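You operate a simulated robot arm through the tools that you are given. There is no shell and no other tool. Be economical: measure what you need, move in short steps, check, and stop when the job is done.

You are at the controls of a simulated two-armed robot. One attempt, no reset.

TASK
Twist the cream and blue tins shut and pack them in the Travondo Freight carton.
Fine: hold each tin while you turn its top; the third tin stays open.

It is judged by the outcome, as a careful person would: the job done as asked, and still so three seconds after it is handed in. It fails if anything else is knocked over, pushed out of place, dropped, spilled or broken.

THE ROBOT
Two 6-joint arms with two-finger parallel grippers on one trunk, on a base that drives. Base frame: it is fixed to the floor where the robot stands at the start and does not move with it; the origin is under the middle of the robot, x ahead of it, y to its left, z up. Units: cm, degrees, N and s.
The left shoulder is at the start at [6, 18.7, 124.7], the right one opposite. With the tool pointing down near the work surface each hand reaches from about 18 to 62 cm from the robot's upright axis, wherever it stands, measured 20 degrees to its own side. Places, roughly: top of the cream tin [50, -20, 100]; top of the blue tin [50, 0, 100]; carton with the red tape [50, 40, 90]; top of the green tin [50, 20, 100]. Payload 1.57 kg a hand.
The tool frame of a hand sits at the grasp point between the pads (the TCP): z along the fingers, y along the line on which they close. The tips reach 3 cm beyond it. The gripper opens to 11 cm. The fingers are 2.4 cm wide and 1.2 cm thick; the gripper's body (4.8 by 11.2 cm) begins 7.8 cm behind the TCP.
Orientation is that of the tool frame in the base frame, as a unit quaternion [x, y, z, w]. With the fingers straight down and closing along the base's y, the tool's x points along the base's -x, its y along +y and its z along -z.

THE INTERFACE
- The arms move only by the tool drive_tool. It takes "left_targets", "right_targets" or both (then of equal length, played together; a hand with none holds still); each is a list of rows, each a list of 6 numbers: the shift along the tool's x, y, z in cm, then the turn, a rotation vector about the tool's x, y, z in degrees. In form: [[x, y, z, wx, wy, wz], ...]. A call has 1 to 20 rows; each row is the pose to reach, as a shift and turn from the pose commanded when the call began, along the tool's axes at that moment. "left_fingers" and "right_fingers" are, for a hand that has rows, the gripper command, from -1 (shut) to 1 (fully open), values between in proportion, set as the call begins (left out, the last holds). A row lasts 0.2 s, in which the tool goes at most 5 cm and 8.6 degrees; a call with a longer step from one row to the next is refused whole, and so is a gripper value outside its range. Where a pose cannot be reached the arm comes as near as it can. A force on the tool above 50 N (or 10 N above the force at the start of the call, whichever is more), or a blocked arm, ends the call early, and 0.2 s more pass. The fingers move at their own pace (about 15.3 cm/s each) and stop on an object; they squeeze with about 23 N. The grip force told is the motor's: it shows also when the fingers shut on nothing. Time passes only in rows, and 0.2 s behind the last, so rows that repeat a pose let the fingers close. It gives the time, the measured TCP pose, the force on the tool (base axes), the opening and the grip force at its end, in the units of the frame above (readings bear some noise).
- Cameras (640 x 400 px; columns grow to the right, rows downward): "scene" is now at [0.49, 3.14, 178.04]; the picture's right is [0.44, -0.90, -0.00], its down [-0.74, -0.36, -0.57] and it looks along [0.51, 0.25, -0.82] (base axes); focal length 275 px, centre (320, 200). "left" rides on the left gripper at [7, -1.6, -14.1] in its tool frame; the picture's right is [0.23, 0.97, 0.00], its down [-0.86, 0.20, -0.48] and it looks along [-0.47, 0.11, 0.88] (tool axes); focal length 222 px, centre (320, 200). "right" rides on the right gripper at [7, 1.6, -14.1] in its tool frame; the picture's right is [-0.23, 0.97, 0.00], its down [-0.86, -0.20, -0.48] and it looks along [-0.47, -0.11, 0.88] (tool axes); focal length 222 px, centre (320, 200). There is no depth. A picture from a camera that has moved, and an enlarged one, comes with that camera's place and axes in the base frame and with its lens.
- camera(camera): a new picture of that camera. No time passes.
- slide_trunk(by): slides the trunk up (or, below 0, down) by that many cm; the arms and the scene camera ride with it, the base frame stays. It gives what a move gives, with no picture.
- drive_base(legs): drives the robot by 1 to 6 legs, each [ahead, left, turn to the left] in cm, cm and degrees, along the robot's own axes; the way and the turn of a leg run together, so that a leg with both is an arc; at most 150 cm and 180 degrees a leg. The arms and the cameras ride along, it lands a little off, and it stops where it bumps. It gives what a move gives.
- head_to(pan, tilt): turns the head with the scene camera to pan (to the left, within 86 degrees either way) and tilt (down, from -29 to 69), counted from straight ahead of the robot. It gives what a move gives.
- zoom(camera, box): a new picture of the part [left, top, right, bottom] of that camera's present view, enlarged. No time passes.
- hand_in(): hands the job in; it is judged then, once.

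Go step by step. Nothing tells you exact positions but the pictures and the camera data: compare them with the known pose of the tool, close in by small moves and look again before you grip or let go. The budget is 120 turns and 88 pictures, counting those below and the enlarged ones. Unless the task says otherwise, let go and move clear before handing in, and close with one line.

The tools are called after "Call:" as a command line: name --argument value ..., lists and objects as JSON in quotes. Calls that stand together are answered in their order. drive_tool: Moves the arms, as the interface text tells. Its arguments: {"type":"object","properties":{"left_targets":{"type":"array"},"left_fingers":{"type":"number"},"right_targets":{"type":"array"},"right_fingers":{"type":"number"}},"required":[]} The other tools are called the same way: slide_trunk (by) slides the trunk up or down; drive_base (legs) drives the base; head_to (pan, tilt) turns the head that bears the scene camera; camera (camera) takes a picture; zoom (camera, box) takes an enlarged picture of a part of a camera's view; hand_in () hands the job in.

At the start:

```text
t: 0.0
left_tool_pos: [32.41, 24.41, 138.62]
left_tool_rot: [0.0, 1.0, 0.0, 0.0]
left_ft_force: [0.9, 0.1, 0.2]
left_gripper_width: 11.03
left_finger_force: 0.2
right_tool_pos: [33.91, -5.27, 138.73]
right_tool_rot: [0.0, 1.0, 0.0, 0.0]
right_ft_force: [-0.4, -0.3, 0.3]
right_gripper_width: 11.03
right_finger_force: 0.1
trunk travel left (down, up): [-87.5, 11.5]
robot x, y, heading: [0.13, -0.19, -0.0]
head pan, tilt: [25.9, 55.2]
```

scene: 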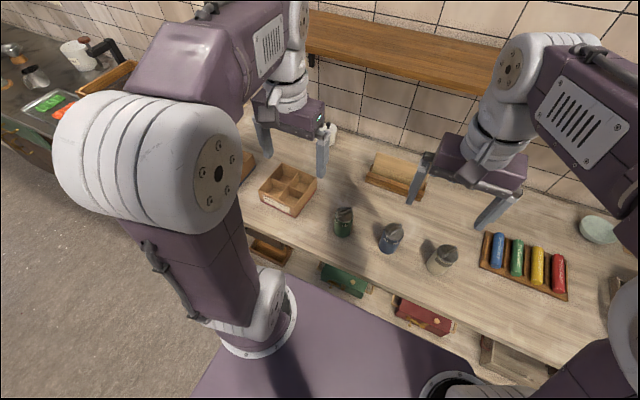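
right: 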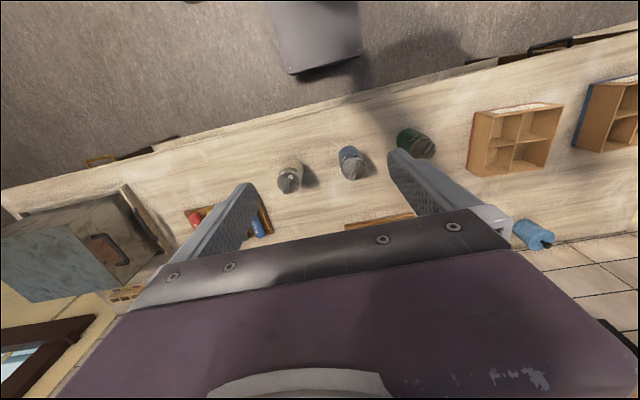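
left: 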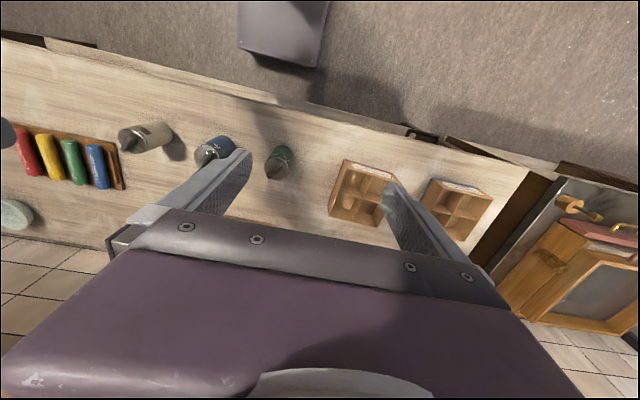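

I see three tins in a row and two divided cartons (red tape and blue tape). I'll first zoom in on the tins and the carton labels.

Call:
zoom --camera "scene" --box '[230, 140, 350, 220]'

Call:
zoom --camera "scene" --box '[320, 190, 480, 290]'

Call:
zoom --camera "left" --box '[320, 140, 520, 260]'

```text
5.00 times, centred on (290, 180) of scene
camera zoom: at [0.49, 3.14, 178.04], right [0.44, -0.9, 0.0], down [-0.74, -0.36, -0.57], along [0.51, 0.25, -0.82], focal length 1374 px, centre (470, 300)
```

zoom: 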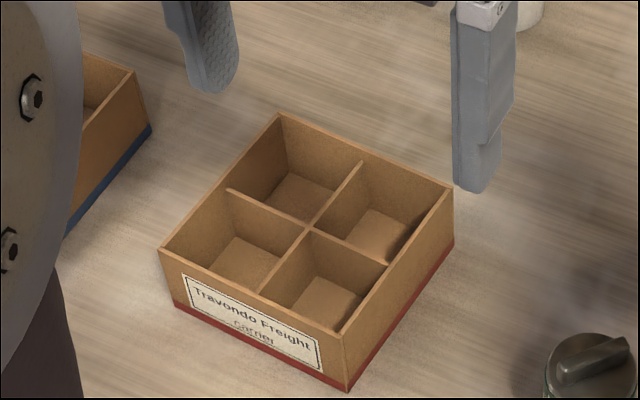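

```text
4.00 times, centred on (400, 240) of scene
camera zoom: at [0.49, 3.14, 178.04], right [0.44, -0.9, 0.0], down [-0.74, -0.36, -0.57], along [0.51, 0.25, -0.82], focal length 1099 px, centre (0, 40)
```

zoom: 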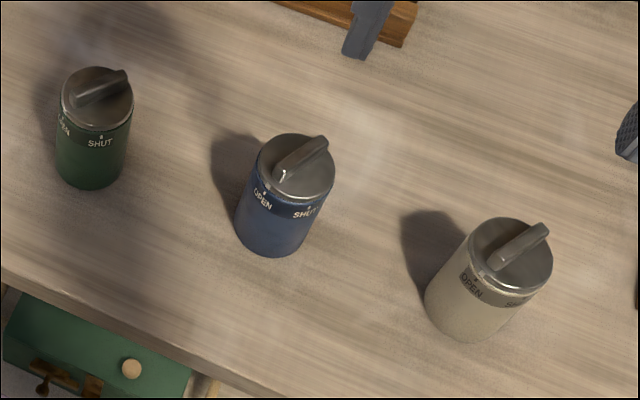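

```text
3.20 times, centred on (420, 200) of left
camera zoom: at [25.55, 22.81, 152.81], right [-0.23, 0.97, 0.0], down [0.86, 0.2, 0.48], along [0.47, 0.11, -0.88], focal length 711 px, centre (0, 200)
```

zoom: 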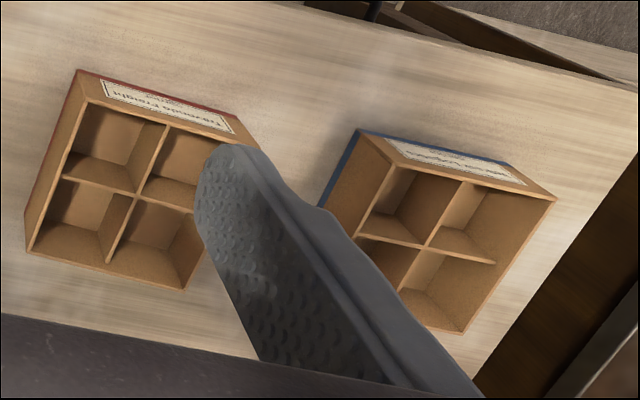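

The red‑taped carton is Travondo Freight. The lids have a bar with a pointer and OPEN/SHUT marks, so I'll look at each one closely.

Call:
zoom --camera "scene" --box '[366, 212, 414, 260]'

Call:
zoom --camera "scene" --box '[418, 235, 466, 283]'

Call:
zoom --camera "scene" --box '[320, 198, 368, 246]'

Call:
zoom --camera "right" --box '[270, 120, 450, 220]'

```text
8.33 times, centred on (390, 236) of scene
camera zoom: at [0.49, 3.14, 178.04], right [0.44, -0.9, 0.0], down [-0.74, -0.36, -0.57], along [0.51, 0.25, -0.82], focal length 2289 px, centre (-263, -100)
```

zoom: 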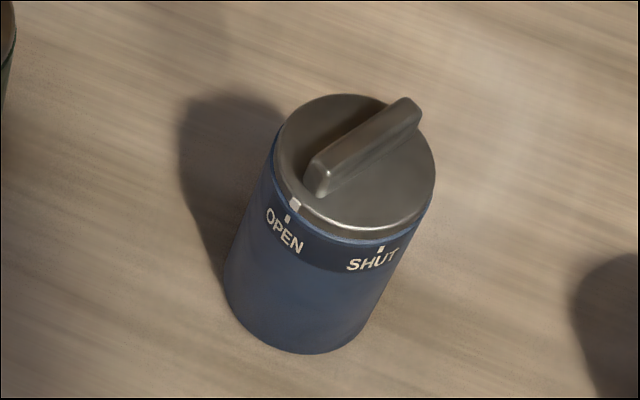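

```text
8.33 times, centred on (442, 259) of scene
camera zoom: at [0.49, 3.14, 178.04], right [0.44, -0.9, 0.0], down [-0.74, -0.36, -0.57], along [0.51, 0.25, -0.82], focal length 2289 px, centre (-697, -292)
```

zoom: 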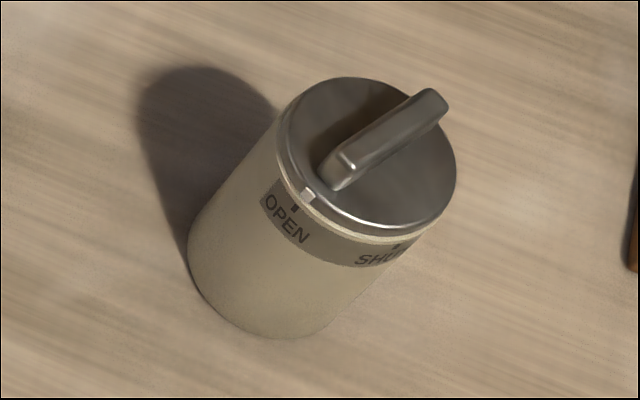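

```text
8.33 times, centred on (344, 222) of scene
camera zoom: at [0.49, 3.14, 178.04], right [0.44, -0.9, 0.0], down [-0.74, -0.36, -0.57], along [0.51, 0.25, -0.82], focal length 2289 px, centre (120, 17)
```

zoom: 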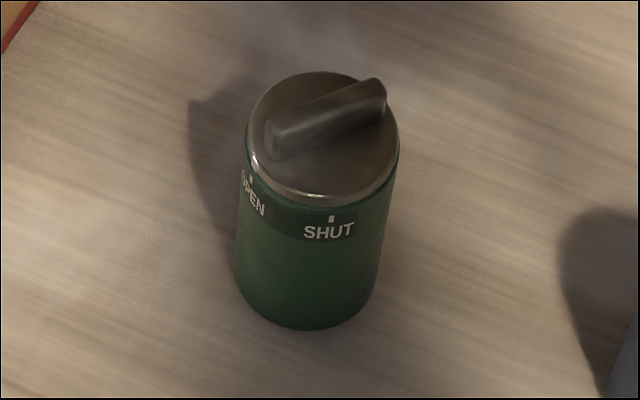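

```text
3.56 times, centred on (360, 170) of right
camera zoom: at [26.99, -3.62, 152.67], right [0.23, 0.97, 0.0], down [0.86, -0.2, 0.48], along [0.47, -0.11, -0.88], focal length 790 px, centre (178, 307)
```

zoom: 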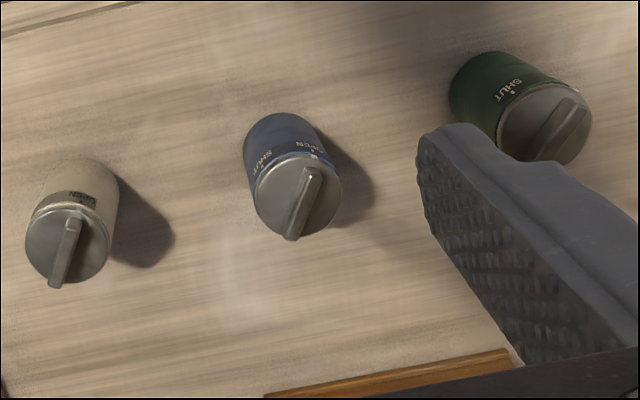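

The red‑taped carton spans about x 44–60, y 34–50, with its rim near z 97. The tins stand at about (48.3, y = −17 / 0 / +17) and the lids must turn about 70° counter‑clockwise seen from above. The left hand will hold from the front, tilted 45°, and the right will turn from above, so I begin by orienting both hands.

Call:
drive_tool --left_targets '[[0, 0, 0, 0, 0, 7], [0, 0, 0, 0, 0, 14], [0, 0, 0, 0, 0, 20]]' --right_targets '[[0, -3, 0, 0, 0, 8], [0, -6, 0, 0, 0, 16], [0, -9, 0, 0, 0, 24]]' --left_fingers 1 --right_fingers 0.0

```text
t: 0.8
left_tool_pos: [32.54, 24.3, 138.67]
left_tool_rot: [0.174, 0.985, 0.0, 0.0]
left_ft_force: [-0.3, 0.1, -0.4]
left_gripper_width: 10.99
left_finger_force: 0.0
right_tool_pos: [34.16, -14.5, 138.54]
right_tool_rot: [0.209, 0.978, 0.0, 0.0]
right_ft_force: [0.2, -0.2, 0.7]
right_gripper_width: 5.51
right_finger_force: 0.2
trunk travel left (down, up): [-87.5, 11.5]
robot x, y, heading: [0.31, 0.24, 0.2]
head pan, tilt: [25.9, 55.2]
```

Orientation signs are as expected. Now I pitch the left hand 45° and bring it to a pre‑grasp in front of the blue tin.

Call:
drive_tool --left_targets '[[-1.3, -1.75, 3.1, 0, -4.5, 0], [-2.6, -3.5, 6.2, 0, -9, 0], [-3.9, -5.25, 9.3, 0, -13.5, 0], [-5.2, -7, 12.4, 0, -18, 0], [-6.5, -8.75, 15.5, 0, -22.5, 0], [-7.8, -10.5, 18.6, 0, -27, 0], [-9.1, -12.25, 21.7, 0, -31.5, 0], [-10.4, -14, 24.8, 0, -36, 0], [-11.7, -15.75, 27.9, 0, -40.5, 0], [-13, -17.5, 31, 0, -45, 0]]'

Call:
camera --camera "left"

Call:
camera --camera "scene"

```text
t: 3.0
left_tool_pos: [42.19, 7.18, 112.99]
left_tool_rot: [0.151, 0.916, -0.113, 0.353]
left_ft_force: [1.1, 0.0, 0.6]
left_gripper_width: 11.02
left_finger_force: 0.1
left hand out of reach, approached as far as the arm can: row 6, 7, 8, 9, 10
right_tool_pos: [34.19, -14.26, 138.49]
right_tool_rot: [0.208, 0.978, 0.0, 0.0]
right_ft_force: [-0.7, 0.1, -0.6]
right_gripper_width: 5.51
right_finger_force: 0.0
trunk travel left (down, up): [-87.5, 11.5]
robot x, y, heading: [0.21, 0.01, -0.1]
head pan, tilt: [25.9, 55.2]
```

```text
77 pictures are left
camera left: at [28.06, 11.51, 118.74], right [0.19, 0.95, -0.25], down [0.38, 0.17, 0.91], along [0.91, -0.27, -0.33], focal length 222 px, centre (320, 200)
```

left: 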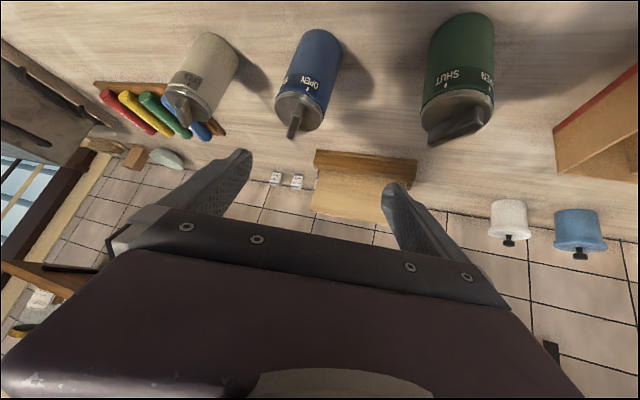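

```text
76 pictures are left
camera scene: at [0.44, 3.14, 178.04], right [0.44, -0.9, 0.0], down [-0.74, -0.36, -0.57], along [0.51, 0.25, -0.82], focal length 275 px, centre (320, 200)
```

scene: 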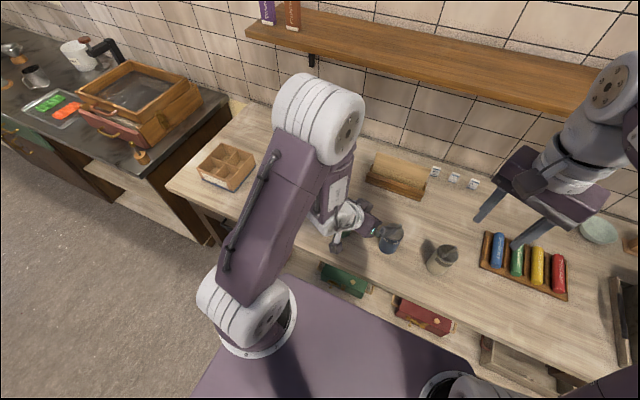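

The pre‑grasp was too close to the shoulder to reach. The final pose lies farther out, so I'll go above the blue tin with the same tilt and descend there.

Call:
drive_tool --left_targets '[[-2.7, 0, 0.8, 0, 0, 0], [-5.4, 0.1, 1.6, 0, 0, 0], [-8.1, 0.1, 2.4, 0, 0, 0], [-10.9, 0.15, 3.3, 0, 0, 0]]'

```text
t: 4.0
left_tool_pos: [52.04, 4.35, 117.99]
left_tool_rot: [0.151, 0.917, -0.114, 0.351]
left_ft_force: [0.2, -0.7, 0.5]
left_gripper_width: 11.01
left_finger_force: 0.0
right_tool_pos: [34.24, -14.39, 138.38]
right_tool_rot: [0.208, 0.978, -0.001, 0.0]
right_ft_force: [0.0, 0.2, -0.3]
right_gripper_width: 5.52
right_finger_force: 0.0
trunk travel left (down, up): [-87.5, 11.5]
robot x, y, heading: [0.01, 0.0, -0.1]
head pan, tilt: [25.9, 55.2]
```

The commanded pose resets to where the arm actually got, which left a small roll error. I correct that and centre over the blue tin.

Call:
drive_tool --left_targets '[[2, -1.5, 1.1, -1.6, -0.6, 1.1], [4, -3.1, 2.2, -3.2, -1.2, 2.2], [5.95, -4.6, 3.3, -4.8, -1.8, 3.3], [5.95, -4.6, 3.3, -4.8, -1.8, 3.3]]'

Call:
camera --camera "left"

Call:
camera --camera "right"

```text
t: 5.0
left_tool_pos: [50.73, 5.82, 112.7]
left_tool_rot: [0.17, 0.911, -0.087, 0.367]
left_ft_force: [0.5, -0.4, -0.2]
left_gripper_width: 11.04
left_finger_force: 0.0
left hand out of reach, approached as far as the arm can: row 2, 3, 4
right_tool_pos: [34.25, -14.33, 138.57]
right_tool_rot: [0.208, 0.978, 0.0, 0.0]
right_ft_force: [-0.5, -0.4, -0.2]
right_gripper_width: 5.5
right_finger_force: 0.1
trunk travel left (down, up): [-87.5, 11.5]
robot x, y, heading: [0.04, -0.05, 0.2]
head pan, tilt: [25.9, 55.2]
```

```text
75 pictures are left
camera left: at [36.5, 10.18, 118.02], right [0.21, 0.96, -0.19], down [0.34, 0.11, 0.93], along [0.92, -0.26, -0.31], focal length 222 px, centre (320, 200)
```

left: 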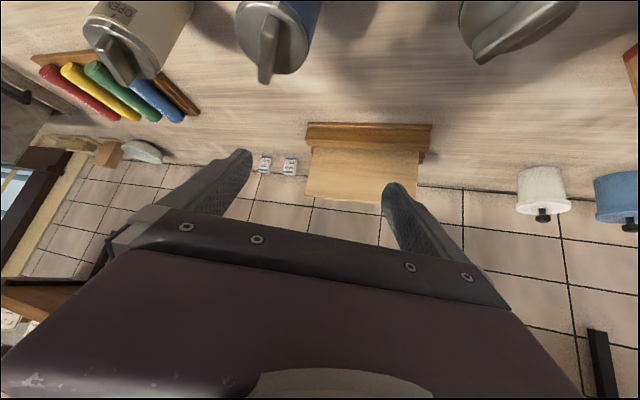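

```text
74 pictures are left
camera right: at [28.48, -9.99, 152.55], right [0.6, 0.8, 0.0], down [0.7, -0.53, 0.48], along [0.38, -0.29, -0.88], focal length 222 px, centre (320, 200)
```

right: 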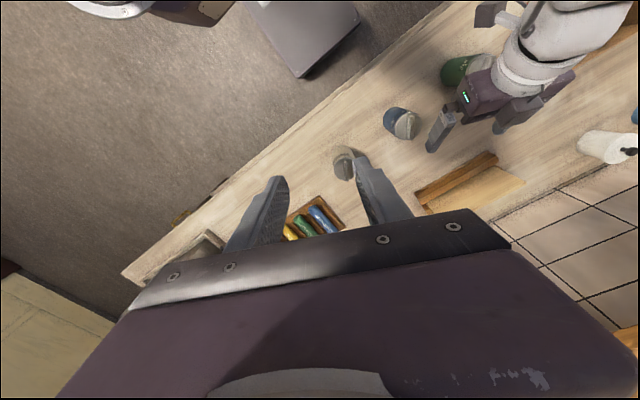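

The left wrist hits a limit when this close, so I'll back the base away by 6 cm and retry. The hands are well clear above the tins.

Call:
drive_base --legs '[[-6, 0, 0]]'

```text
t: 6.0
left_tool_pos: [45.62, 5.87, 112.36]
left_tool_rot: [0.17, 0.912, -0.088, 0.362]
left_ft_force: [0.8, 0.1, 1.7]
left_gripper_width: 11.0
left_finger_force: 0.0
right_tool_pos: [29.19, -14.33, 138.19]
right_tool_rot: [0.208, 0.978, -0.001, -0.004]
right_ft_force: [0.7, 0.2, 0.4]
right_gripper_width: 5.49
right_finger_force: 0.0
trunk travel left (down, up): [-87.5, 11.5]
robot x, y, heading: [-5.84, -0.01, -0.1]
head pan, tilt: [25.9, 55.2]
```

Call:
drive_tool --left_targets '[[-1.5, -2.2, 1.8, -0.5, 0, 0], [-3, -4.35, 3.6, -1, 0, 0], [-3, -4.35, 3.6, -1, 0, 0]]'

```text
t: 6.8
left_tool_pos: [46.81, 5.41, 112.13]
left_tool_rot: [0.169, 0.91, -0.084, 0.368]
left_ft_force: [-0.9, 0.3, 0.3]
left_gripper_width: 11.02
left_finger_force: 0.0
left hand out of reach, approached as far as the arm can: row 1, 2, 3
right_tool_pos: [27.94, -14.41, 138.6]
right_tool_rot: [0.208, 0.978, 0.0, 0.001]
right_ft_force: [-0.7, 0.3, 0.5]
right_gripper_width: 5.5
right_finger_force: 0.0
trunk travel left (down, up): [-87.5, 11.5]
robot x, y, heading: [-6.25, 0.16, -0.1]
head pan, tilt: [25.9, 55.2]
```

The left arm seems to be limited in panning inward. I'll yaw the hand further, to about −45°, so that its wrist stays out on its own side.

Call:
drive_tool --left_targets '[[0, 0, 0, 5.7, 0.3, 6], [0, 0, 0, 11.4, 0.6, 12], [0, 0, 0, 17, 0.9, 18]]'

```text
t: 7.6
left_tool_pos: [46.78, 5.51, 112.21]
left_tool_rot: [0.359, 0.855, -0.153, 0.341]
left_ft_force: [0.0, 0.2, -0.3]
left_gripper_width: 10.99
left_finger_force: 0.1
right_tool_pos: [28.0, -14.34, 138.59]
right_tool_rot: [0.21, 0.978, 0.0, 0.0]
right_ft_force: [0.4, 0.3, -1.1]
right_gripper_width: 5.49
right_finger_force: 0.1
trunk travel left (down, up): [-87.5, 11.5]
robot x, y, heading: [-5.88, 0.01, 0.0]
head pan, tilt: [25.9, 55.2]
```

Call:
drive_tool --left_targets '[[-1.7, -1.3, 1.8, 0, 0, 0], [-3.4, -2.65, 3.6, 0, 0, 0], [-3.4, -2.65, 3.6, 0, 0, 0]]'

```text
t: 8.4
left_tool_pos: [48.63, 0.17, 112.02]
left_tool_rot: [0.36, 0.855, -0.153, 0.341]
left_ft_force: [-0.1, 0.5, 0.0]
left_gripper_width: 10.97
left_finger_force: 0.1
right_tool_pos: [28.1, -14.4, 138.54]
right_tool_rot: [0.209, 0.978, 0.001, 0.0]
right_ft_force: [-0.4, 0.0, -0.8]
right_gripper_width: 5.53
right_finger_force: 0.2
trunk travel left (down, up): [-87.5, 11.5]
robot x, y, heading: [-6.06, -0.05, -0.2]
head pan, tilt: [25.9, 55.2]
```

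Reached. I'll check the alignment over the blue tin from the other cameras.

Call:
camera --camera "right"

Call:
zoom --camera "scene" --box '[300, 150, 480, 270]'

```text
73 pictures are left
camera right: at [22.43, -9.96, 152.54], right [0.6, 0.8, 0.0], down [0.7, -0.53, 0.48], along [0.38, -0.29, -0.88], focal length 222 px, centre (320, 200)
```

right: 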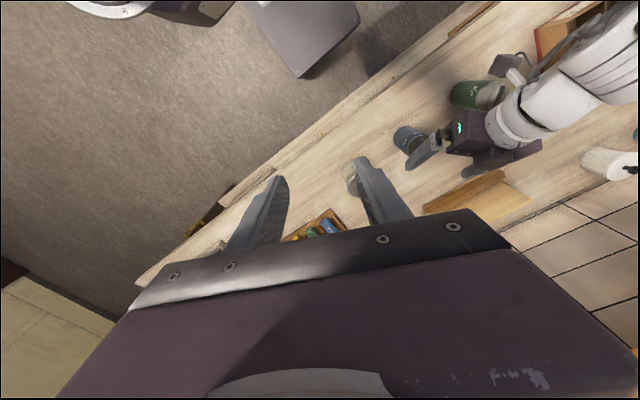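

```text
3.33 times, centred on (390, 210) of scene
camera zoom: at [-5.53, 3.24, 178.04], right [0.43, -0.9, 0.0], down [-0.74, -0.36, -0.57], along [0.51, 0.25, -0.82], focal length 916 px, centre (87, 167)
```

zoom: 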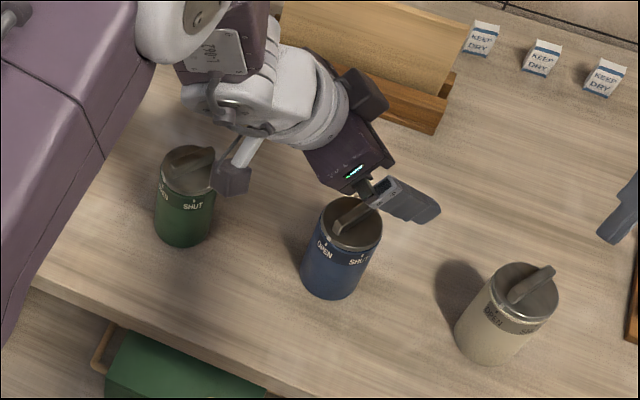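

Alignment looks right and the bits near the green tin clear it. I'll descend so the open fingers straddle the blue tin.

Call:
drive_tool --left_targets '[[2, 0, 2.05, 0, 0, 0], [4, 0, 4.1, 0, 0, 0], [6, 0, 6.2, 0, 0, 0], [8, 0, 8.2, 0, 0, 0], [10, 0, 10.3, 0, 0, 0], [12.05, 0, 12.4, 0, 0, 0], [12.05, 0, 12.4, 0, 0, 0]]'

Call:
camera --camera "left"

Call:
zoom --camera "scene" --box '[300, 150, 480, 270]'

```text
t: 10.0
left_tool_pos: [48.32, 0.2, 94.66]
left_tool_rot: [0.359, 0.855, -0.153, 0.341]
left_ft_force: [0.1, -0.6, 0.3]
left_gripper_width: 11.0
left_finger_force: 0.1
right_tool_pos: [28.12, -14.33, 138.53]
right_tool_rot: [0.209, 0.978, 0.0, 0.0]
right_ft_force: [0.1, 0.2, 0.7]
right_gripper_width: 5.46
right_finger_force: 0.1
trunk travel left (down, up): [-87.5, 11.5]
robot x, y, heading: [-5.82, -0.0, -0.2]
head pan, tilt: [25.9, 55.2]
```

```text
71 pictures are left
camera left: at [36.87, 9.81, 100.12], right [0.59, 0.79, -0.17], down [0.35, -0.06, 0.93], along [0.73, -0.61, -0.31], focal length 222 px, centre (320, 200)
```

left: 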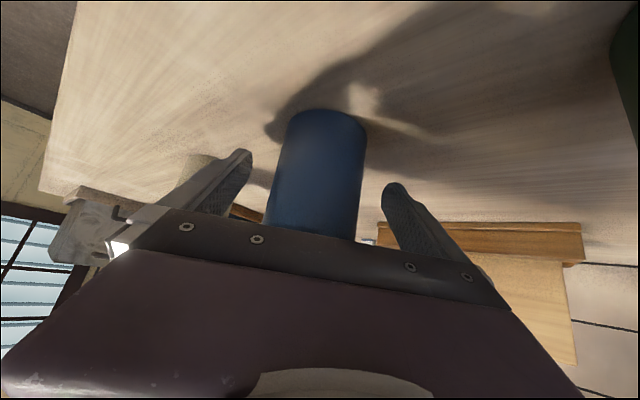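

```text
3.33 times, centred on (390, 210) of scene
camera zoom: at [-5.56, 3.14, 178.04], right [0.43, -0.9, 0.0], down [-0.74, -0.36, -0.57], along [0.51, 0.25, -0.82], focal length 916 px, centre (87, 167)
```

zoom: 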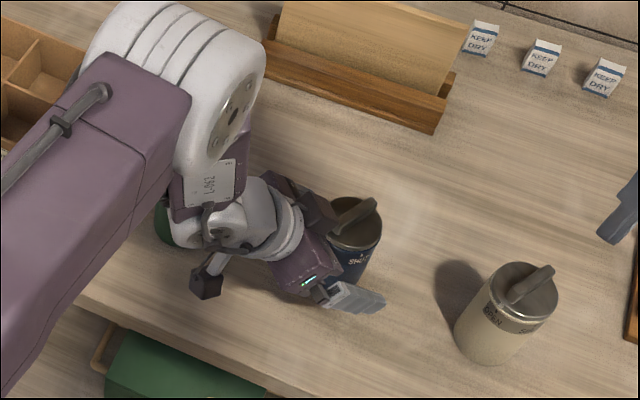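

The tin is centred between the fingers. I'll close the left hand on it.

Call:
drive_tool --left_targets '[[0, 0, 0, 0, 0, 0], [0, 0, 0, 0, 0, 0], [0, 0, 0, 0, 0, 0], [0, 0, 0, 0, 0, 0]]' --left_fingers -1

Call:
zoom --camera "scene" --box '[350, 190, 430, 250]'

```text
t: 11.0
left_tool_pos: [48.21, 0.2, 94.67]
left_tool_rot: [0.361, 0.855, -0.153, 0.341]
left_ft_force: [-0.8, -0.3, -0.4]
left_gripper_width: 6.14
left_finger_force: 23.0
right_tool_pos: [28.08, -14.43, 138.37]
right_tool_rot: [0.208, 0.978, 0.0, 0.0]
right_ft_force: [0.1, 0.6, -0.2]
right_gripper_width: 5.49
right_finger_force: 0.1
trunk travel left (down, up): [-87.5, 11.5]
robot x, y, heading: [-6.27, -0.07, -0.3]
head pan, tilt: [25.9, 55.2]
```

```text
6.67 times, centred on (390, 220) of scene
camera zoom: at [-5.53, 3.14, 178.04], right [0.43, -0.9, 0.0], down [-0.74, -0.36, -0.57], along [0.51, 0.25, -0.82], focal length 1832 px, centre (-147, 67)
```

zoom: 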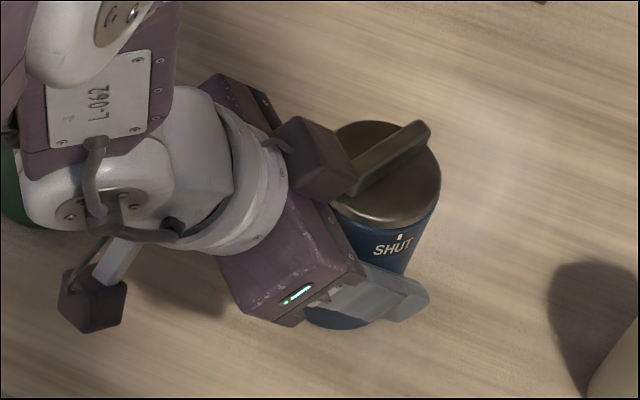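

The tin is held, but the gripper body sits close to the lid. I'll reopen, flatten the holding hand by about 13° and lower it slightly so the turning hand has room.

Call:
drive_tool --left_targets '[[0, 0, 0, 0, 0, 0], [0, 0, 0, 0, 0, 0], [0, 0, 0, 0, -6.5, 0], [0.45, 0, 0.45, 0, -13, 0], [0.45, 0, 0.45, 0, -13, 0]]' --left_fingers 1

Call:
zoom --camera "scene" --box '[320, 180, 440, 260]'

```text
t: 12.2
left_tool_pos: [48.63, 0.22, 94.02]
left_tool_rot: [0.341, 0.811, -0.196, 0.433]
left_ft_force: [0.1, -0.9, 0.5]
left_gripper_width: 10.98
left_finger_force: 0.0
left hand out of reach, approached as far as the arm can: row 4, 5
right_tool_pos: [28.01, -14.48, 138.54]
right_tool_rot: [0.209, 0.978, 0.0, -0.001]
right_ft_force: [1.0, 0.1, 0.2]
right_gripper_width: 5.49
right_finger_force: 0.0
trunk travel left (down, up): [-87.5, 11.5]
robot x, y, heading: [-5.77, 0.1, -0.3]
head pan, tilt: [25.9, 55.2]
```

```text
5.00 times, centred on (380, 220) of scene
camera zoom: at [-5.54, 3.1, 178.04], right [0.43, -0.9, 0.0], down [-0.74, -0.36, -0.57], along [0.51, 0.25, -0.82], focal length 1374 px, centre (20, 100)
```

zoom: 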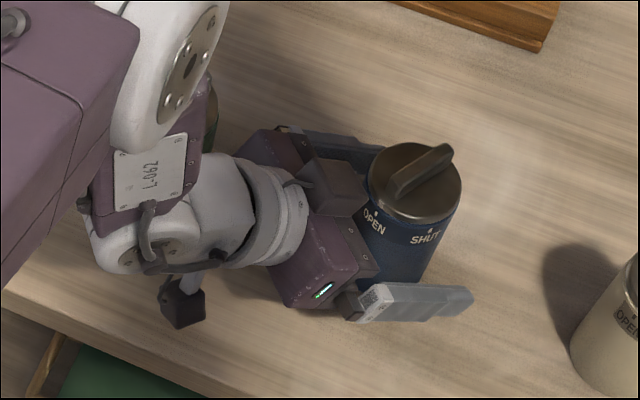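

Plenty of room now. I'll close the left hand again.

Call:
drive_tool --left_targets '[[0, -0.2, 0, 0, 0, 0], [0, -0.2, 0, 0, 0, 0], [0, -0.2, 0, 0, 0, 0], [0, -0.2, 0, 0, 0, 0]]' --left_fingers -1

Call:
zoom --camera "scene" --box '[360, 190, 420, 230]'

```text
t: 13.2
left_tool_pos: [48.69, 0.02, 94.04]
left_tool_rot: [0.339, 0.811, -0.196, 0.434]
left_ft_force: [-0.7, 1.1, 1.0]
left_gripper_width: 6.12
left_finger_force: 23.0
right_tool_pos: [28.09, -14.33, 138.43]
right_tool_rot: [0.209, 0.978, 0.0, 0.0]
right_ft_force: [0.0, 0.5, 0.3]
right_gripper_width: 5.5
right_finger_force: 0.1
trunk travel left (down, up): [-87.5, 11.5]
robot x, y, heading: [-6.0, -0.33, 0.0]
head pan, tilt: [25.9, 55.2]
```

```text
10.00 times, centred on (390, 210) of scene
camera zoom: at [-5.54, 3.18, 178.04], right [0.43, -0.9, 0.0], down [-0.74, -0.36, -0.57], along [0.51, 0.25, -0.82], focal length 2747 px, centre (-380, 100)
```

zoom: 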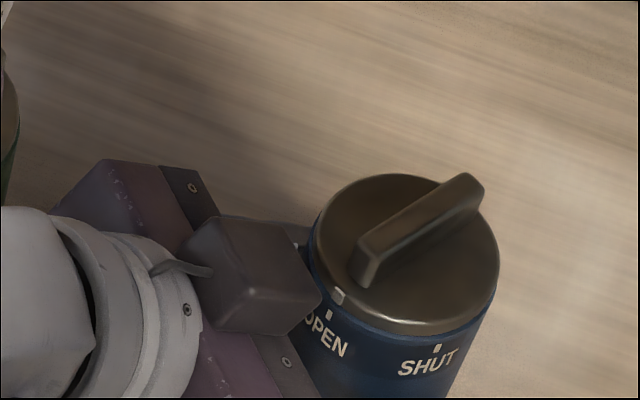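

Blue is held again. Now I bring the right hand over the blue lid at a safe height to measure with its camera.

Call:
drive_tool --right_targets '[[-1.4, 2.4, 2, 0, 0, 0.5], [-2.8, 4.8, 4, 0, 0, 1], [-4.2, 7.2, 6, 0, 0, 1.5], [-5.6, 9.5, 8, 0, 0, 2], [-7, 11.9, 10, 0, 0, 2.5], [-8.4, 14.3, 12, 0, 0, 3], [-9.8, 16.7, 14, 0, 0, 3.5], [-11.2, 19, 16, 0, 0, 4], [-12.7, 21.4, 18.4, 0, 0, 4], [-12.7, 21.4, 18.4, 0, 0, 4]]' --right_fingers -0.1

Call:
camera --camera "right"

Call:
camera --camera "scene"

```text
t: 15.4
left_tool_pos: [48.65, 0.09, 94.04]
left_tool_rot: [0.34, 0.811, -0.196, 0.433]
left_ft_force: [0.2, 0.4, -0.7]
left_gripper_width: 6.12
left_finger_force: 23.2
right_tool_pos: [48.11, 0.15, 120.22]
right_tool_rot: [0.242, 0.97, 0.0, 0.0]
right_ft_force: [-0.3, 0.2, 0.4]
right_gripper_width: 4.94
right_finger_force: 0.0
trunk travel left (down, up): [-87.5, 11.5]
robot x, y, heading: [-5.96, 0.26, -0.2]
head pan, tilt: [25.9, 55.2]
```

```text
66 pictures are left
camera right: at [42.79, 4.91, 134.19], right [0.66, 0.75, 0.0], down [0.66, -0.58, 0.48], along [0.36, -0.32, -0.88], focal length 222 px, centre (320, 200)
```

right: 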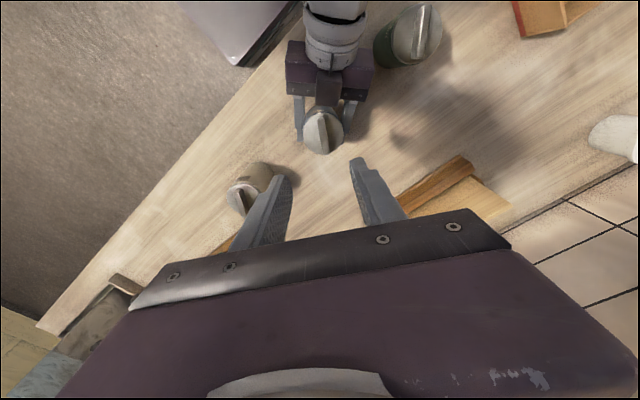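

```text
65 pictures are left
camera scene: at [-5.56, 3.11, 178.04], right [0.43, -0.9, 0.0], down [-0.74, -0.36, -0.57], along [0.51, 0.25, -0.82], focal length 275 px, centre (320, 200)
```

scene: 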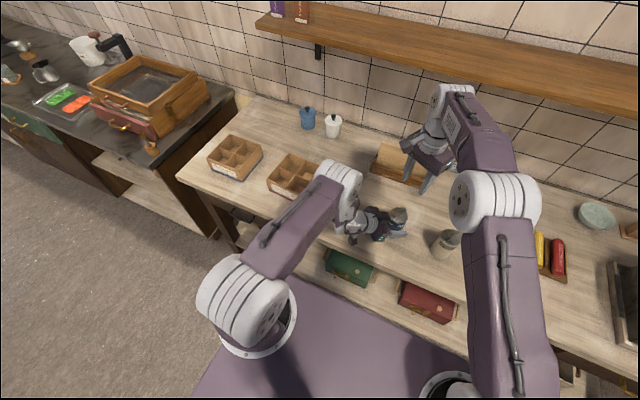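

Call:
zoom --camera "right" --box '[272, 85, 372, 165]'

```text
5.00 times, centred on (322, 125) of right
camera zoom: at [42.79, 4.91, 134.19], right [0.66, 0.75, 0.0], down [0.66, -0.58, 0.48], along [0.36, -0.32, -0.88], focal length 1111 px, centre (310, 575)
```

zoom: 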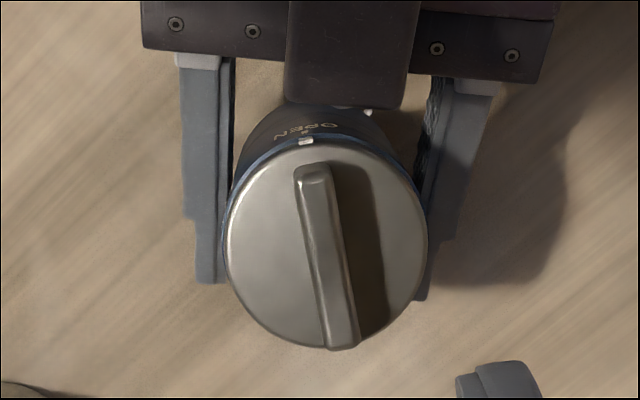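

The blue lid is centred at about (48.6, 0.3), with its disc at z≈100 and the bar at about 30°. I'll lower the right hand so its fingertips straddle the bar.

Call:
drive_tool --right_targets '[[-0.3, 0.3, 4, 0, 0, 2], [-0.36, 0.39, 8, 0, 0, 2], [-0.36, 0.39, 11, 0, 0, 2], [-0.36, 0.39, 13.5, 0, 0, 2], [-0.36, 0.39, 15, 0, 0, 2], [-0.36, 0.39, 15.5, 0, 0, 2]]'

Call:
zoom --camera "right" --box '[220, 80, 420, 240]'

Call:
zoom --camera "scene" --box '[360, 180, 440, 240]'

```text
t: 16.8
left_tool_pos: [48.72, 0.09, 94.09]
left_tool_rot: [0.339, 0.811, -0.195, 0.434]
left_ft_force: [-2.1, 0.0, 0.4]
left_gripper_width: 6.16
left_finger_force: 23.3
right_tool_pos: [48.97, 0.02, 104.81]
right_tool_rot: [0.259, 0.966, 0.0, 0.0]
right_ft_force: [0.4, -0.6, -0.3]
right_gripper_width: 4.95
right_finger_force: 0.0
trunk travel left (down, up): [-87.5, 11.5]
robot x, y, heading: [-5.93, -0.01, -0.3]
head pan, tilt: [25.9, 55.2]
```

```text
2.50 times, centred on (320, 160) of right
camera zoom: at [43.69, 5.07, 118.84], right [0.68, 0.73, 0.0], down [0.64, -0.6, 0.48], along [0.35, -0.33, -0.88], focal length 555 px, centre (320, 300)
```

zoom: 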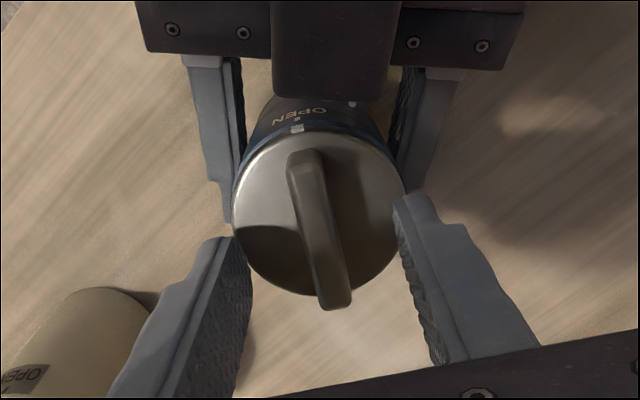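

```text
6.67 times, centred on (400, 210) of scene
camera zoom: at [-5.56, 3.16, 178.04], right [0.43, -0.9, 0.0], down [-0.74, -0.36, -0.57], along [0.51, 0.25, -0.82], focal length 1832 px, centre (-213, 133)
```

zoom: 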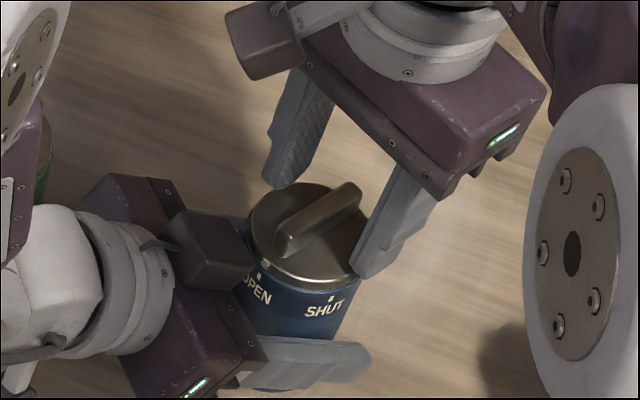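

Both fingertips sit symmetrically about the bar. I'll lower another 1.3 cm and check the depth.

Call:
drive_tool --right_targets '[[0, 0, 0.7, 0, 0, 0], [0, 0, 1.3, 0, 0, 0], [0, 0, 1.3, 0, 0, 0]]'

Call:
zoom --camera "right" --box '[220, 80, 420, 240]'

Call:
zoom --camera "scene" --box '[360, 180, 440, 240]'

```text
t: 17.4
left_tool_pos: [48.59, 0.2, 94.28]
left_tool_rot: [0.339, 0.811, -0.193, 0.436]
left_ft_force: [-4.5, 1.1, 8.8]
left_gripper_width: 6.14
left_finger_force: 22.9
right_tool_pos: [48.75, 0.11, 104.21]
right_tool_rot: [0.26, 0.966, 0.002, 0.003]
right_ft_force: [-4.3, -1.7, 12.9]
right_gripper_width: 5.23
right_finger_force: 2.0
trunk travel left (down, up): [-87.5, 11.5]
robot x, y, heading: [-5.78, 0.02, -0.3]
head pan, tilt: [25.9, 55.2]
stopped in row 2 (right hand): the force on the tool passed its limit (the readings are from after the stop); the commanded pose is now the measured one
```

```text
2.50 times, centred on (320, 160) of right
camera zoom: at [43.43, 5.12, 118.29], right [0.68, 0.73, 0.01], down [0.64, -0.6, 0.48], along [0.36, -0.33, -0.88], focal length 555 px, centre (320, 300)
```

zoom: 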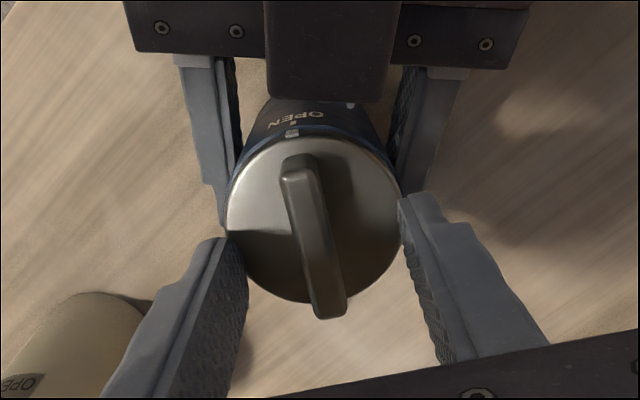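

```text
6.67 times, centred on (400, 210) of scene
camera zoom: at [-6.13, 3.18, 178.07], right [0.43, -0.9, 0.0], down [-0.74, -0.36, -0.57], along [0.52, 0.25, -0.82], focal length 1832 px, centre (-213, 133)
```

zoom: 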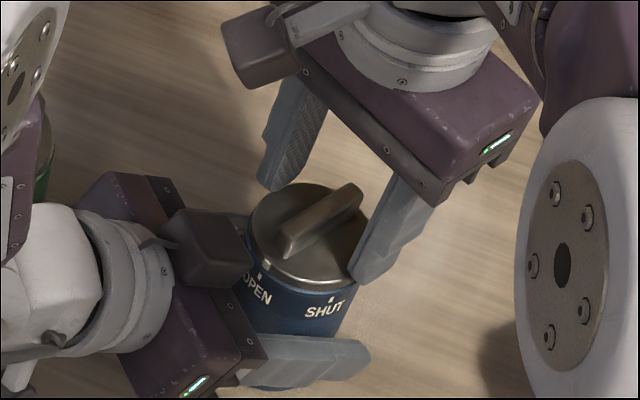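

The fingertips touched the lid disc, so its top is at about z = 101.2. I'll lift 0.3 cm and close gently on the bar.

Call:
drive_tool --right_targets '[[0, 0, -0.3, 0, 0, 0], [0, 0, -0.3, 0, 0, 0]]'

Call:
drive_tool --right_targets '[[0, 0, 0, 0, 0, 0], [0, 0, 0, 0, 0, 0], [0, 0, 0, 0, 0, 0]]' --right_fingers -1

Call:
zoom --camera "right" --box '[220, 80, 420, 240]'

Call:
zoom --camera "scene" --box '[360, 180, 440, 240]'

```text
t: 18.0
left_tool_pos: [48.62, 0.14, 94.13]
left_tool_rot: [0.339, 0.811, -0.194, 0.435]
left_ft_force: [-4.1, -1.0, 14.7]
left_gripper_width: 6.15
left_finger_force: 23.2
right_tool_pos: [48.94, 0.17, 104.29]
right_tool_rot: [0.26, 0.966, 0.002, 0.004]
right_ft_force: [-0.6, -0.4, 0.3]
right_gripper_width: 4.96
right_finger_force: 0.1
trunk travel left (down, up): [-87.5, 11.5]
robot x, y, heading: [-6.43, -0.25, -0.3]
head pan, tilt: [25.9, 55.2]
```

```text
t: 18.8
left_tool_pos: [48.66, 0.1, 94.22]
left_tool_rot: [0.339, 0.811, -0.194, 0.435]
left_ft_force: [-0.3, -0.7, 14.3]
left_gripper_width: 6.16
left_finger_force: 22.9
right_tool_pos: [48.92, 0.14, 104.47]
right_tool_rot: [0.259, 0.966, 0.001, 0.004]
right_ft_force: [-2.8, -1.2, 1.2]
right_gripper_width: 1.04
right_finger_force: 23.3
trunk travel left (down, up): [-87.5, 11.5]
robot x, y, heading: [-5.53, 0.12, -0.0]
head pan, tilt: [25.9, 55.2]
```

```text
2.50 times, centred on (320, 160) of right
camera zoom: at [43.58, 5.05, 118.42], right [0.68, 0.73, 0.01], down [0.64, -0.6, 0.48], along [0.36, -0.33, -0.88], focal length 555 px, centre (320, 300)
```

zoom: 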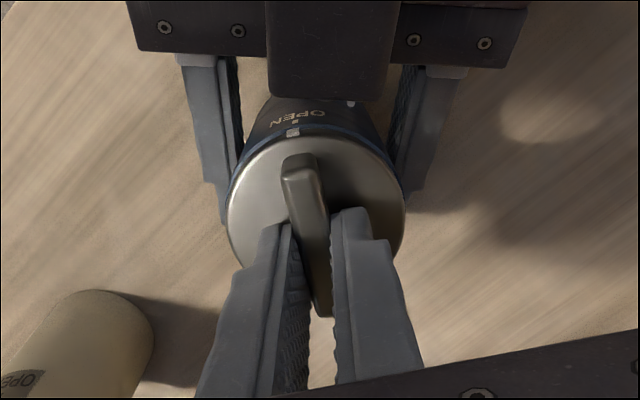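

```text
6.67 times, centred on (400, 210) of scene
camera zoom: at [-5.94, 3.08, 178.05], right [0.43, -0.9, 0.0], down [-0.74, -0.36, -0.57], along [0.52, 0.25, -0.82], focal length 1832 px, centre (-213, 133)
```

zoom: 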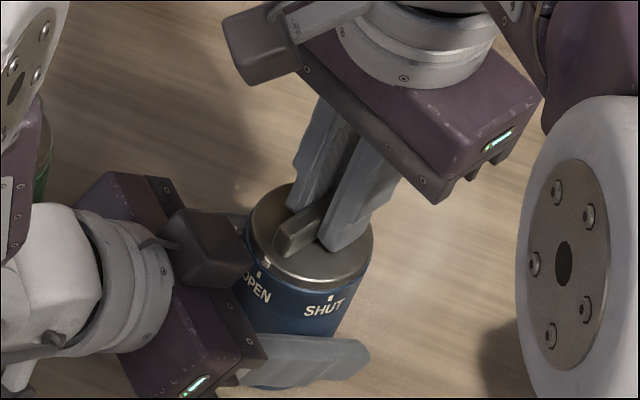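

The bar is gripped. I'll turn counter‑clockwise 35° first and check.

Call:
drive_tool --right_targets '[[0, 0.02, 0, 0, 0, -7], [0, 0.04, 0, 0, 0, -14], [0.01, 0.07, 0, 0, 0, -21], [0.02, 0.1, 0, 0, 0, -28], [0.04, 0.12, 0, 0, 0, -35]]'

Call:
zoom --camera "scene" --box '[360, 180, 440, 240]'

```text
t: 20.0
left_tool_pos: [48.54, 0.09, 94.12]
left_tool_rot: [0.339, 0.812, -0.194, 0.435]
left_ft_force: [8.1, -7.3, 7.0]
left_gripper_width: 6.14
left_finger_force: 23.5
right_tool_pos: [48.98, 0.37, 104.38]
right_tool_rot: [-0.044, 0.999, 0.0, 0.004]
right_ft_force: [-7.9, 7.3, 10.8]
right_gripper_width: 1.03
right_finger_force: 23.4
trunk travel left (down, up): [-87.5, 11.5]
robot x, y, heading: [-6.06, 0.33, 0.0]
head pan, tilt: [25.9, 55.2]
```

```text
6.67 times, centred on (400, 210) of scene
camera zoom: at [-5.91, 3.13, 178.04], right [0.43, -0.9, 0.0], down [-0.74, -0.36, -0.57], along [0.52, 0.25, -0.82], focal length 1832 px, centre (-213, 133)
```

zoom: 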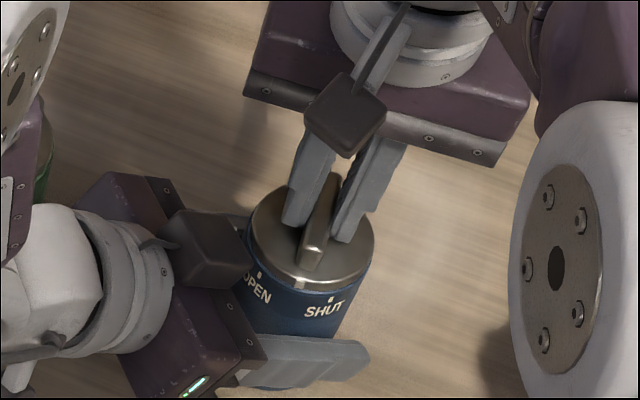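

The lid turns while the tin stays put. The pointer is about halfway, so I'll continue by 30° with a small centring correction.

Call:
drive_tool --right_targets '[[0.15, 0.2, 0, 0, 0, -6], [0.2, 0.22, 0, 0, 0, -12], [0.2, 0.24, 0, 0, 0, -18], [0.2, 0.26, 0, 0, 0, -24], [0.2, 0.28, 0, 0, 0, -30]]'

Call:
zoom --camera "scene" --box '[370, 200, 420, 240]'

```text
t: 21.2
left_tool_pos: [48.61, 0.2, 94.15]
left_tool_rot: [0.34, 0.812, -0.194, 0.434]
left_ft_force: [-2.3, -11.5, 11.6]
left_gripper_width: 6.16
left_finger_force: 23.1
right_tool_pos: [48.73, 0.7, 104.38]
right_tool_rot: [-0.302, 0.953, 0.0, 0.005]
right_ft_force: [1.4, 13.1, 6.0]
right_gripper_width: 1.04
right_finger_force: 22.6
trunk travel left (down, up): [-87.5, 11.5]
robot x, y, heading: [-6.14, -0.31, -0.1]
head pan, tilt: [25.9, 55.2]
```

```text
10.00 times, centred on (395, 220) of scene
camera zoom: at [-5.87, 3.2, 178.04], right [0.43, -0.9, 0.0], down [-0.74, -0.36, -0.57], along [0.52, 0.25, -0.82], focal length 2747 px, centre (-430, 0)
```

zoom: 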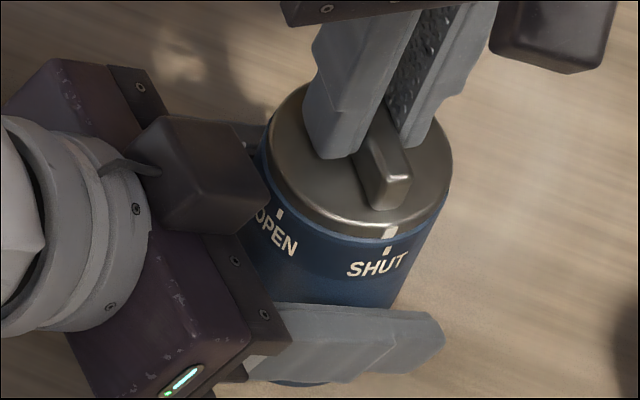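

The pointer is about 3–4° short of the SHUT tick, so I'll turn a little more.

Call:
drive_tool --right_targets '[[-0.1, 0.15, 0, 0, 0, -2], [-0.1, 0.15, 0, 0, 0, -4], [-0.1, 0.15, 0, 0, 0, -4]]'

Call:
zoom --camera "scene" --box '[380, 210, 405, 230]'

```text
t: 22.0
left_tool_pos: [48.59, 0.11, 94.07]
left_tool_rot: [0.339, 0.812, -0.194, 0.434]
left_ft_force: [0.3, -10.2, 5.4]
left_gripper_width: 6.13
left_finger_force: 23.2
right_tool_pos: [48.82, 0.88, 104.46]
right_tool_rot: [-0.333, 0.943, 0.0, 0.005]
right_ft_force: [0.1, 10.3, 12.5]
right_gripper_width: 1.01
right_finger_force: 23.2
trunk travel left (down, up): [-87.5, 11.5]
robot x, y, heading: [-6.22, -0.09, -0.3]
head pan, tilt: [25.9, 55.2]
```

```text
16.00 times, centred on (392, 220) of scene
camera zoom: at [-5.9, 3.14, 178.04], right [0.43, -0.9, 0.0], down [-0.74, -0.36, -0.57], along [0.52, 0.25, -0.82], focal length 4396 px, centre (-840, -120)
```

zoom: 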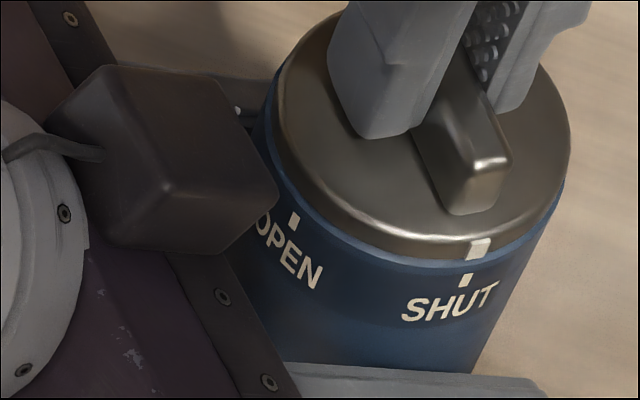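

The pointer lines up with SHUT. I'll open the right fingers a little, then lift clear.

Call:
drive_tool --right_targets '[[0, 0, 0, 0, 0, 0], [0, 0, 0, 0, 0, 0], [0, 0, -2, 0, 0, 0], [0, 0, -6, 0, 0, 0], [0, 0, -10, 0, 0, 0], [0, 0, -15, 0, 0, 0], [0, 0, -20, 0, 0, 0]]' --right_fingers -0.55

Call:
zoom --camera "scene" --box '[370, 195, 420, 235]'

```text
t: 23.6
left_tool_pos: [48.71, 0.08, 94.16]
left_tool_rot: [0.338, 0.813, -0.193, 0.434]
left_ft_force: [-2.0, 0.8, 7.6]
left_gripper_width: 6.11
left_finger_force: 22.8
right_tool_pos: [48.41, 0.61, 124.39]
right_tool_rot: [-0.333, 0.943, -0.001, 0.002]
right_ft_force: [0.4, -0.6, 1.0]
right_gripper_width: 2.48
right_finger_force: 0.1
right hand out of reach, approached as far as the arm can: row 7
trunk travel left (down, up): [-87.5, 11.5]
robot x, y, heading: [-5.88, -0.24, 0.0]
head pan, tilt: [25.9, 55.2]
```

```text
10.00 times, centred on (395, 215) of scene
camera zoom: at [-5.75, 3.16, 178.04], right [0.43, -0.9, 0.0], down [-0.74, -0.36, -0.57], along [0.51, 0.25, -0.82], focal length 2747 px, centre (-430, 50)
```

zoom: 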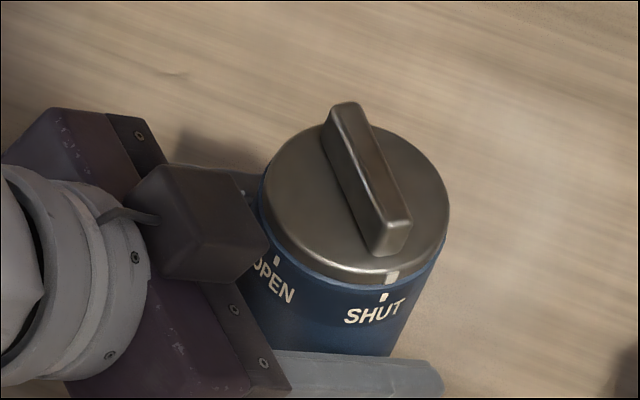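

Blue is shut. Next I move the right hand toward cream, undoing its yaw, then open and raise the left.

Call:
drive_tool --right_targets '[[1.2, -1.5, 0, 0, 0, 8], [2.4, -3, 0, 0, 0, 16], [3.6, -4.5, 0, 0, 0, 24], [4.8, -6, 0, 0, 0, 32], [6, -7.5, 0, 0, 0, 40], [7.2, -9, 0, 0, 0, 48], [8.4, -10.5, 0, 0, 0, 56], [9.6, -12, 0, 0, 0, 64], [10.7, -13.2, 0, 0, 0, 72]]' --right_fingers -0.1

Call:
drive_tool --left_targets '[[0, 0, 0, 0, 0, 0], [0, 0, 0, 0, 0, 0], [0, 0, 0, 0, 0, 0], [-2.5, 0, -1.65, 0, 0, 0], [-5, -0.1, -3.3, 0, 0, 0], [-8.4, -0.2, -5.5, 0, 0, 0], [-11.7, -0.3, -7.7, 0, 0, 0], [-15, -0.35, -9.9, 0, 0, 0]]' --left_fingers 1

Call:
camera --camera "scene"

```text
t: 25.6
left_tool_pos: [48.91, 0.11, 93.95]
left_tool_rot: [0.338, 0.813, -0.193, 0.433]
left_ft_force: [0.0, 1.3, 1.3]
left_gripper_width: 6.11
left_finger_force: 22.8
right_tool_pos: [48.03, -16.38, 132.61]
right_tool_rot: [0.285, 0.958, -0.004, -0.017]
right_ft_force: [0.0, -0.7, -0.3]
right_gripper_width: 4.93
right_finger_force: 0.1
right hand out of reach, approached as far as the arm can: row 1, 2, 3, 4, 5, 6, 7, 8, 9
trunk travel left (down, up): [-87.5, 11.5]
robot x, y, heading: [-6.14, -0.01, 0.0]
head pan, tilt: [25.9, 55.2]
```

```text
t: 27.4
left_tool_pos: [48.82, -0.08, 112.01]
left_tool_rot: [0.339, 0.813, -0.194, 0.432]
left_ft_force: [0.4, -0.2, 0.1]
left_gripper_width: 11.0
left_finger_force: 0.1
right_tool_pos: [48.02, -16.45, 132.65]
right_tool_rot: [0.285, 0.958, -0.004, -0.017]
right_ft_force: [-0.2, -0.1, 0.3]
right_gripper_width: 4.95
right_finger_force: 0.1
trunk travel left (down, up): [-87.5, 11.5]
robot x, y, heading: [-5.73, 0.08, -0.1]
head pan, tilt: [25.9, 55.2]
```

```text
53 pictures are left
camera scene: at [-5.66, 3.14, 178.03], right [0.43, -0.9, 0.0], down [-0.74, -0.36, -0.57], along [0.51, 0.25, -0.82], focal length 275 px, centre (320, 200)
```

scene: 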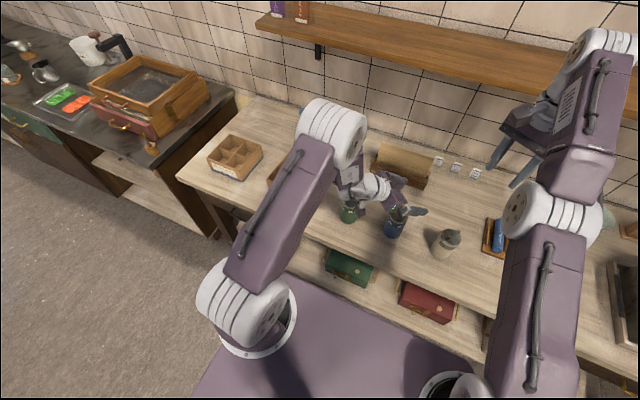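

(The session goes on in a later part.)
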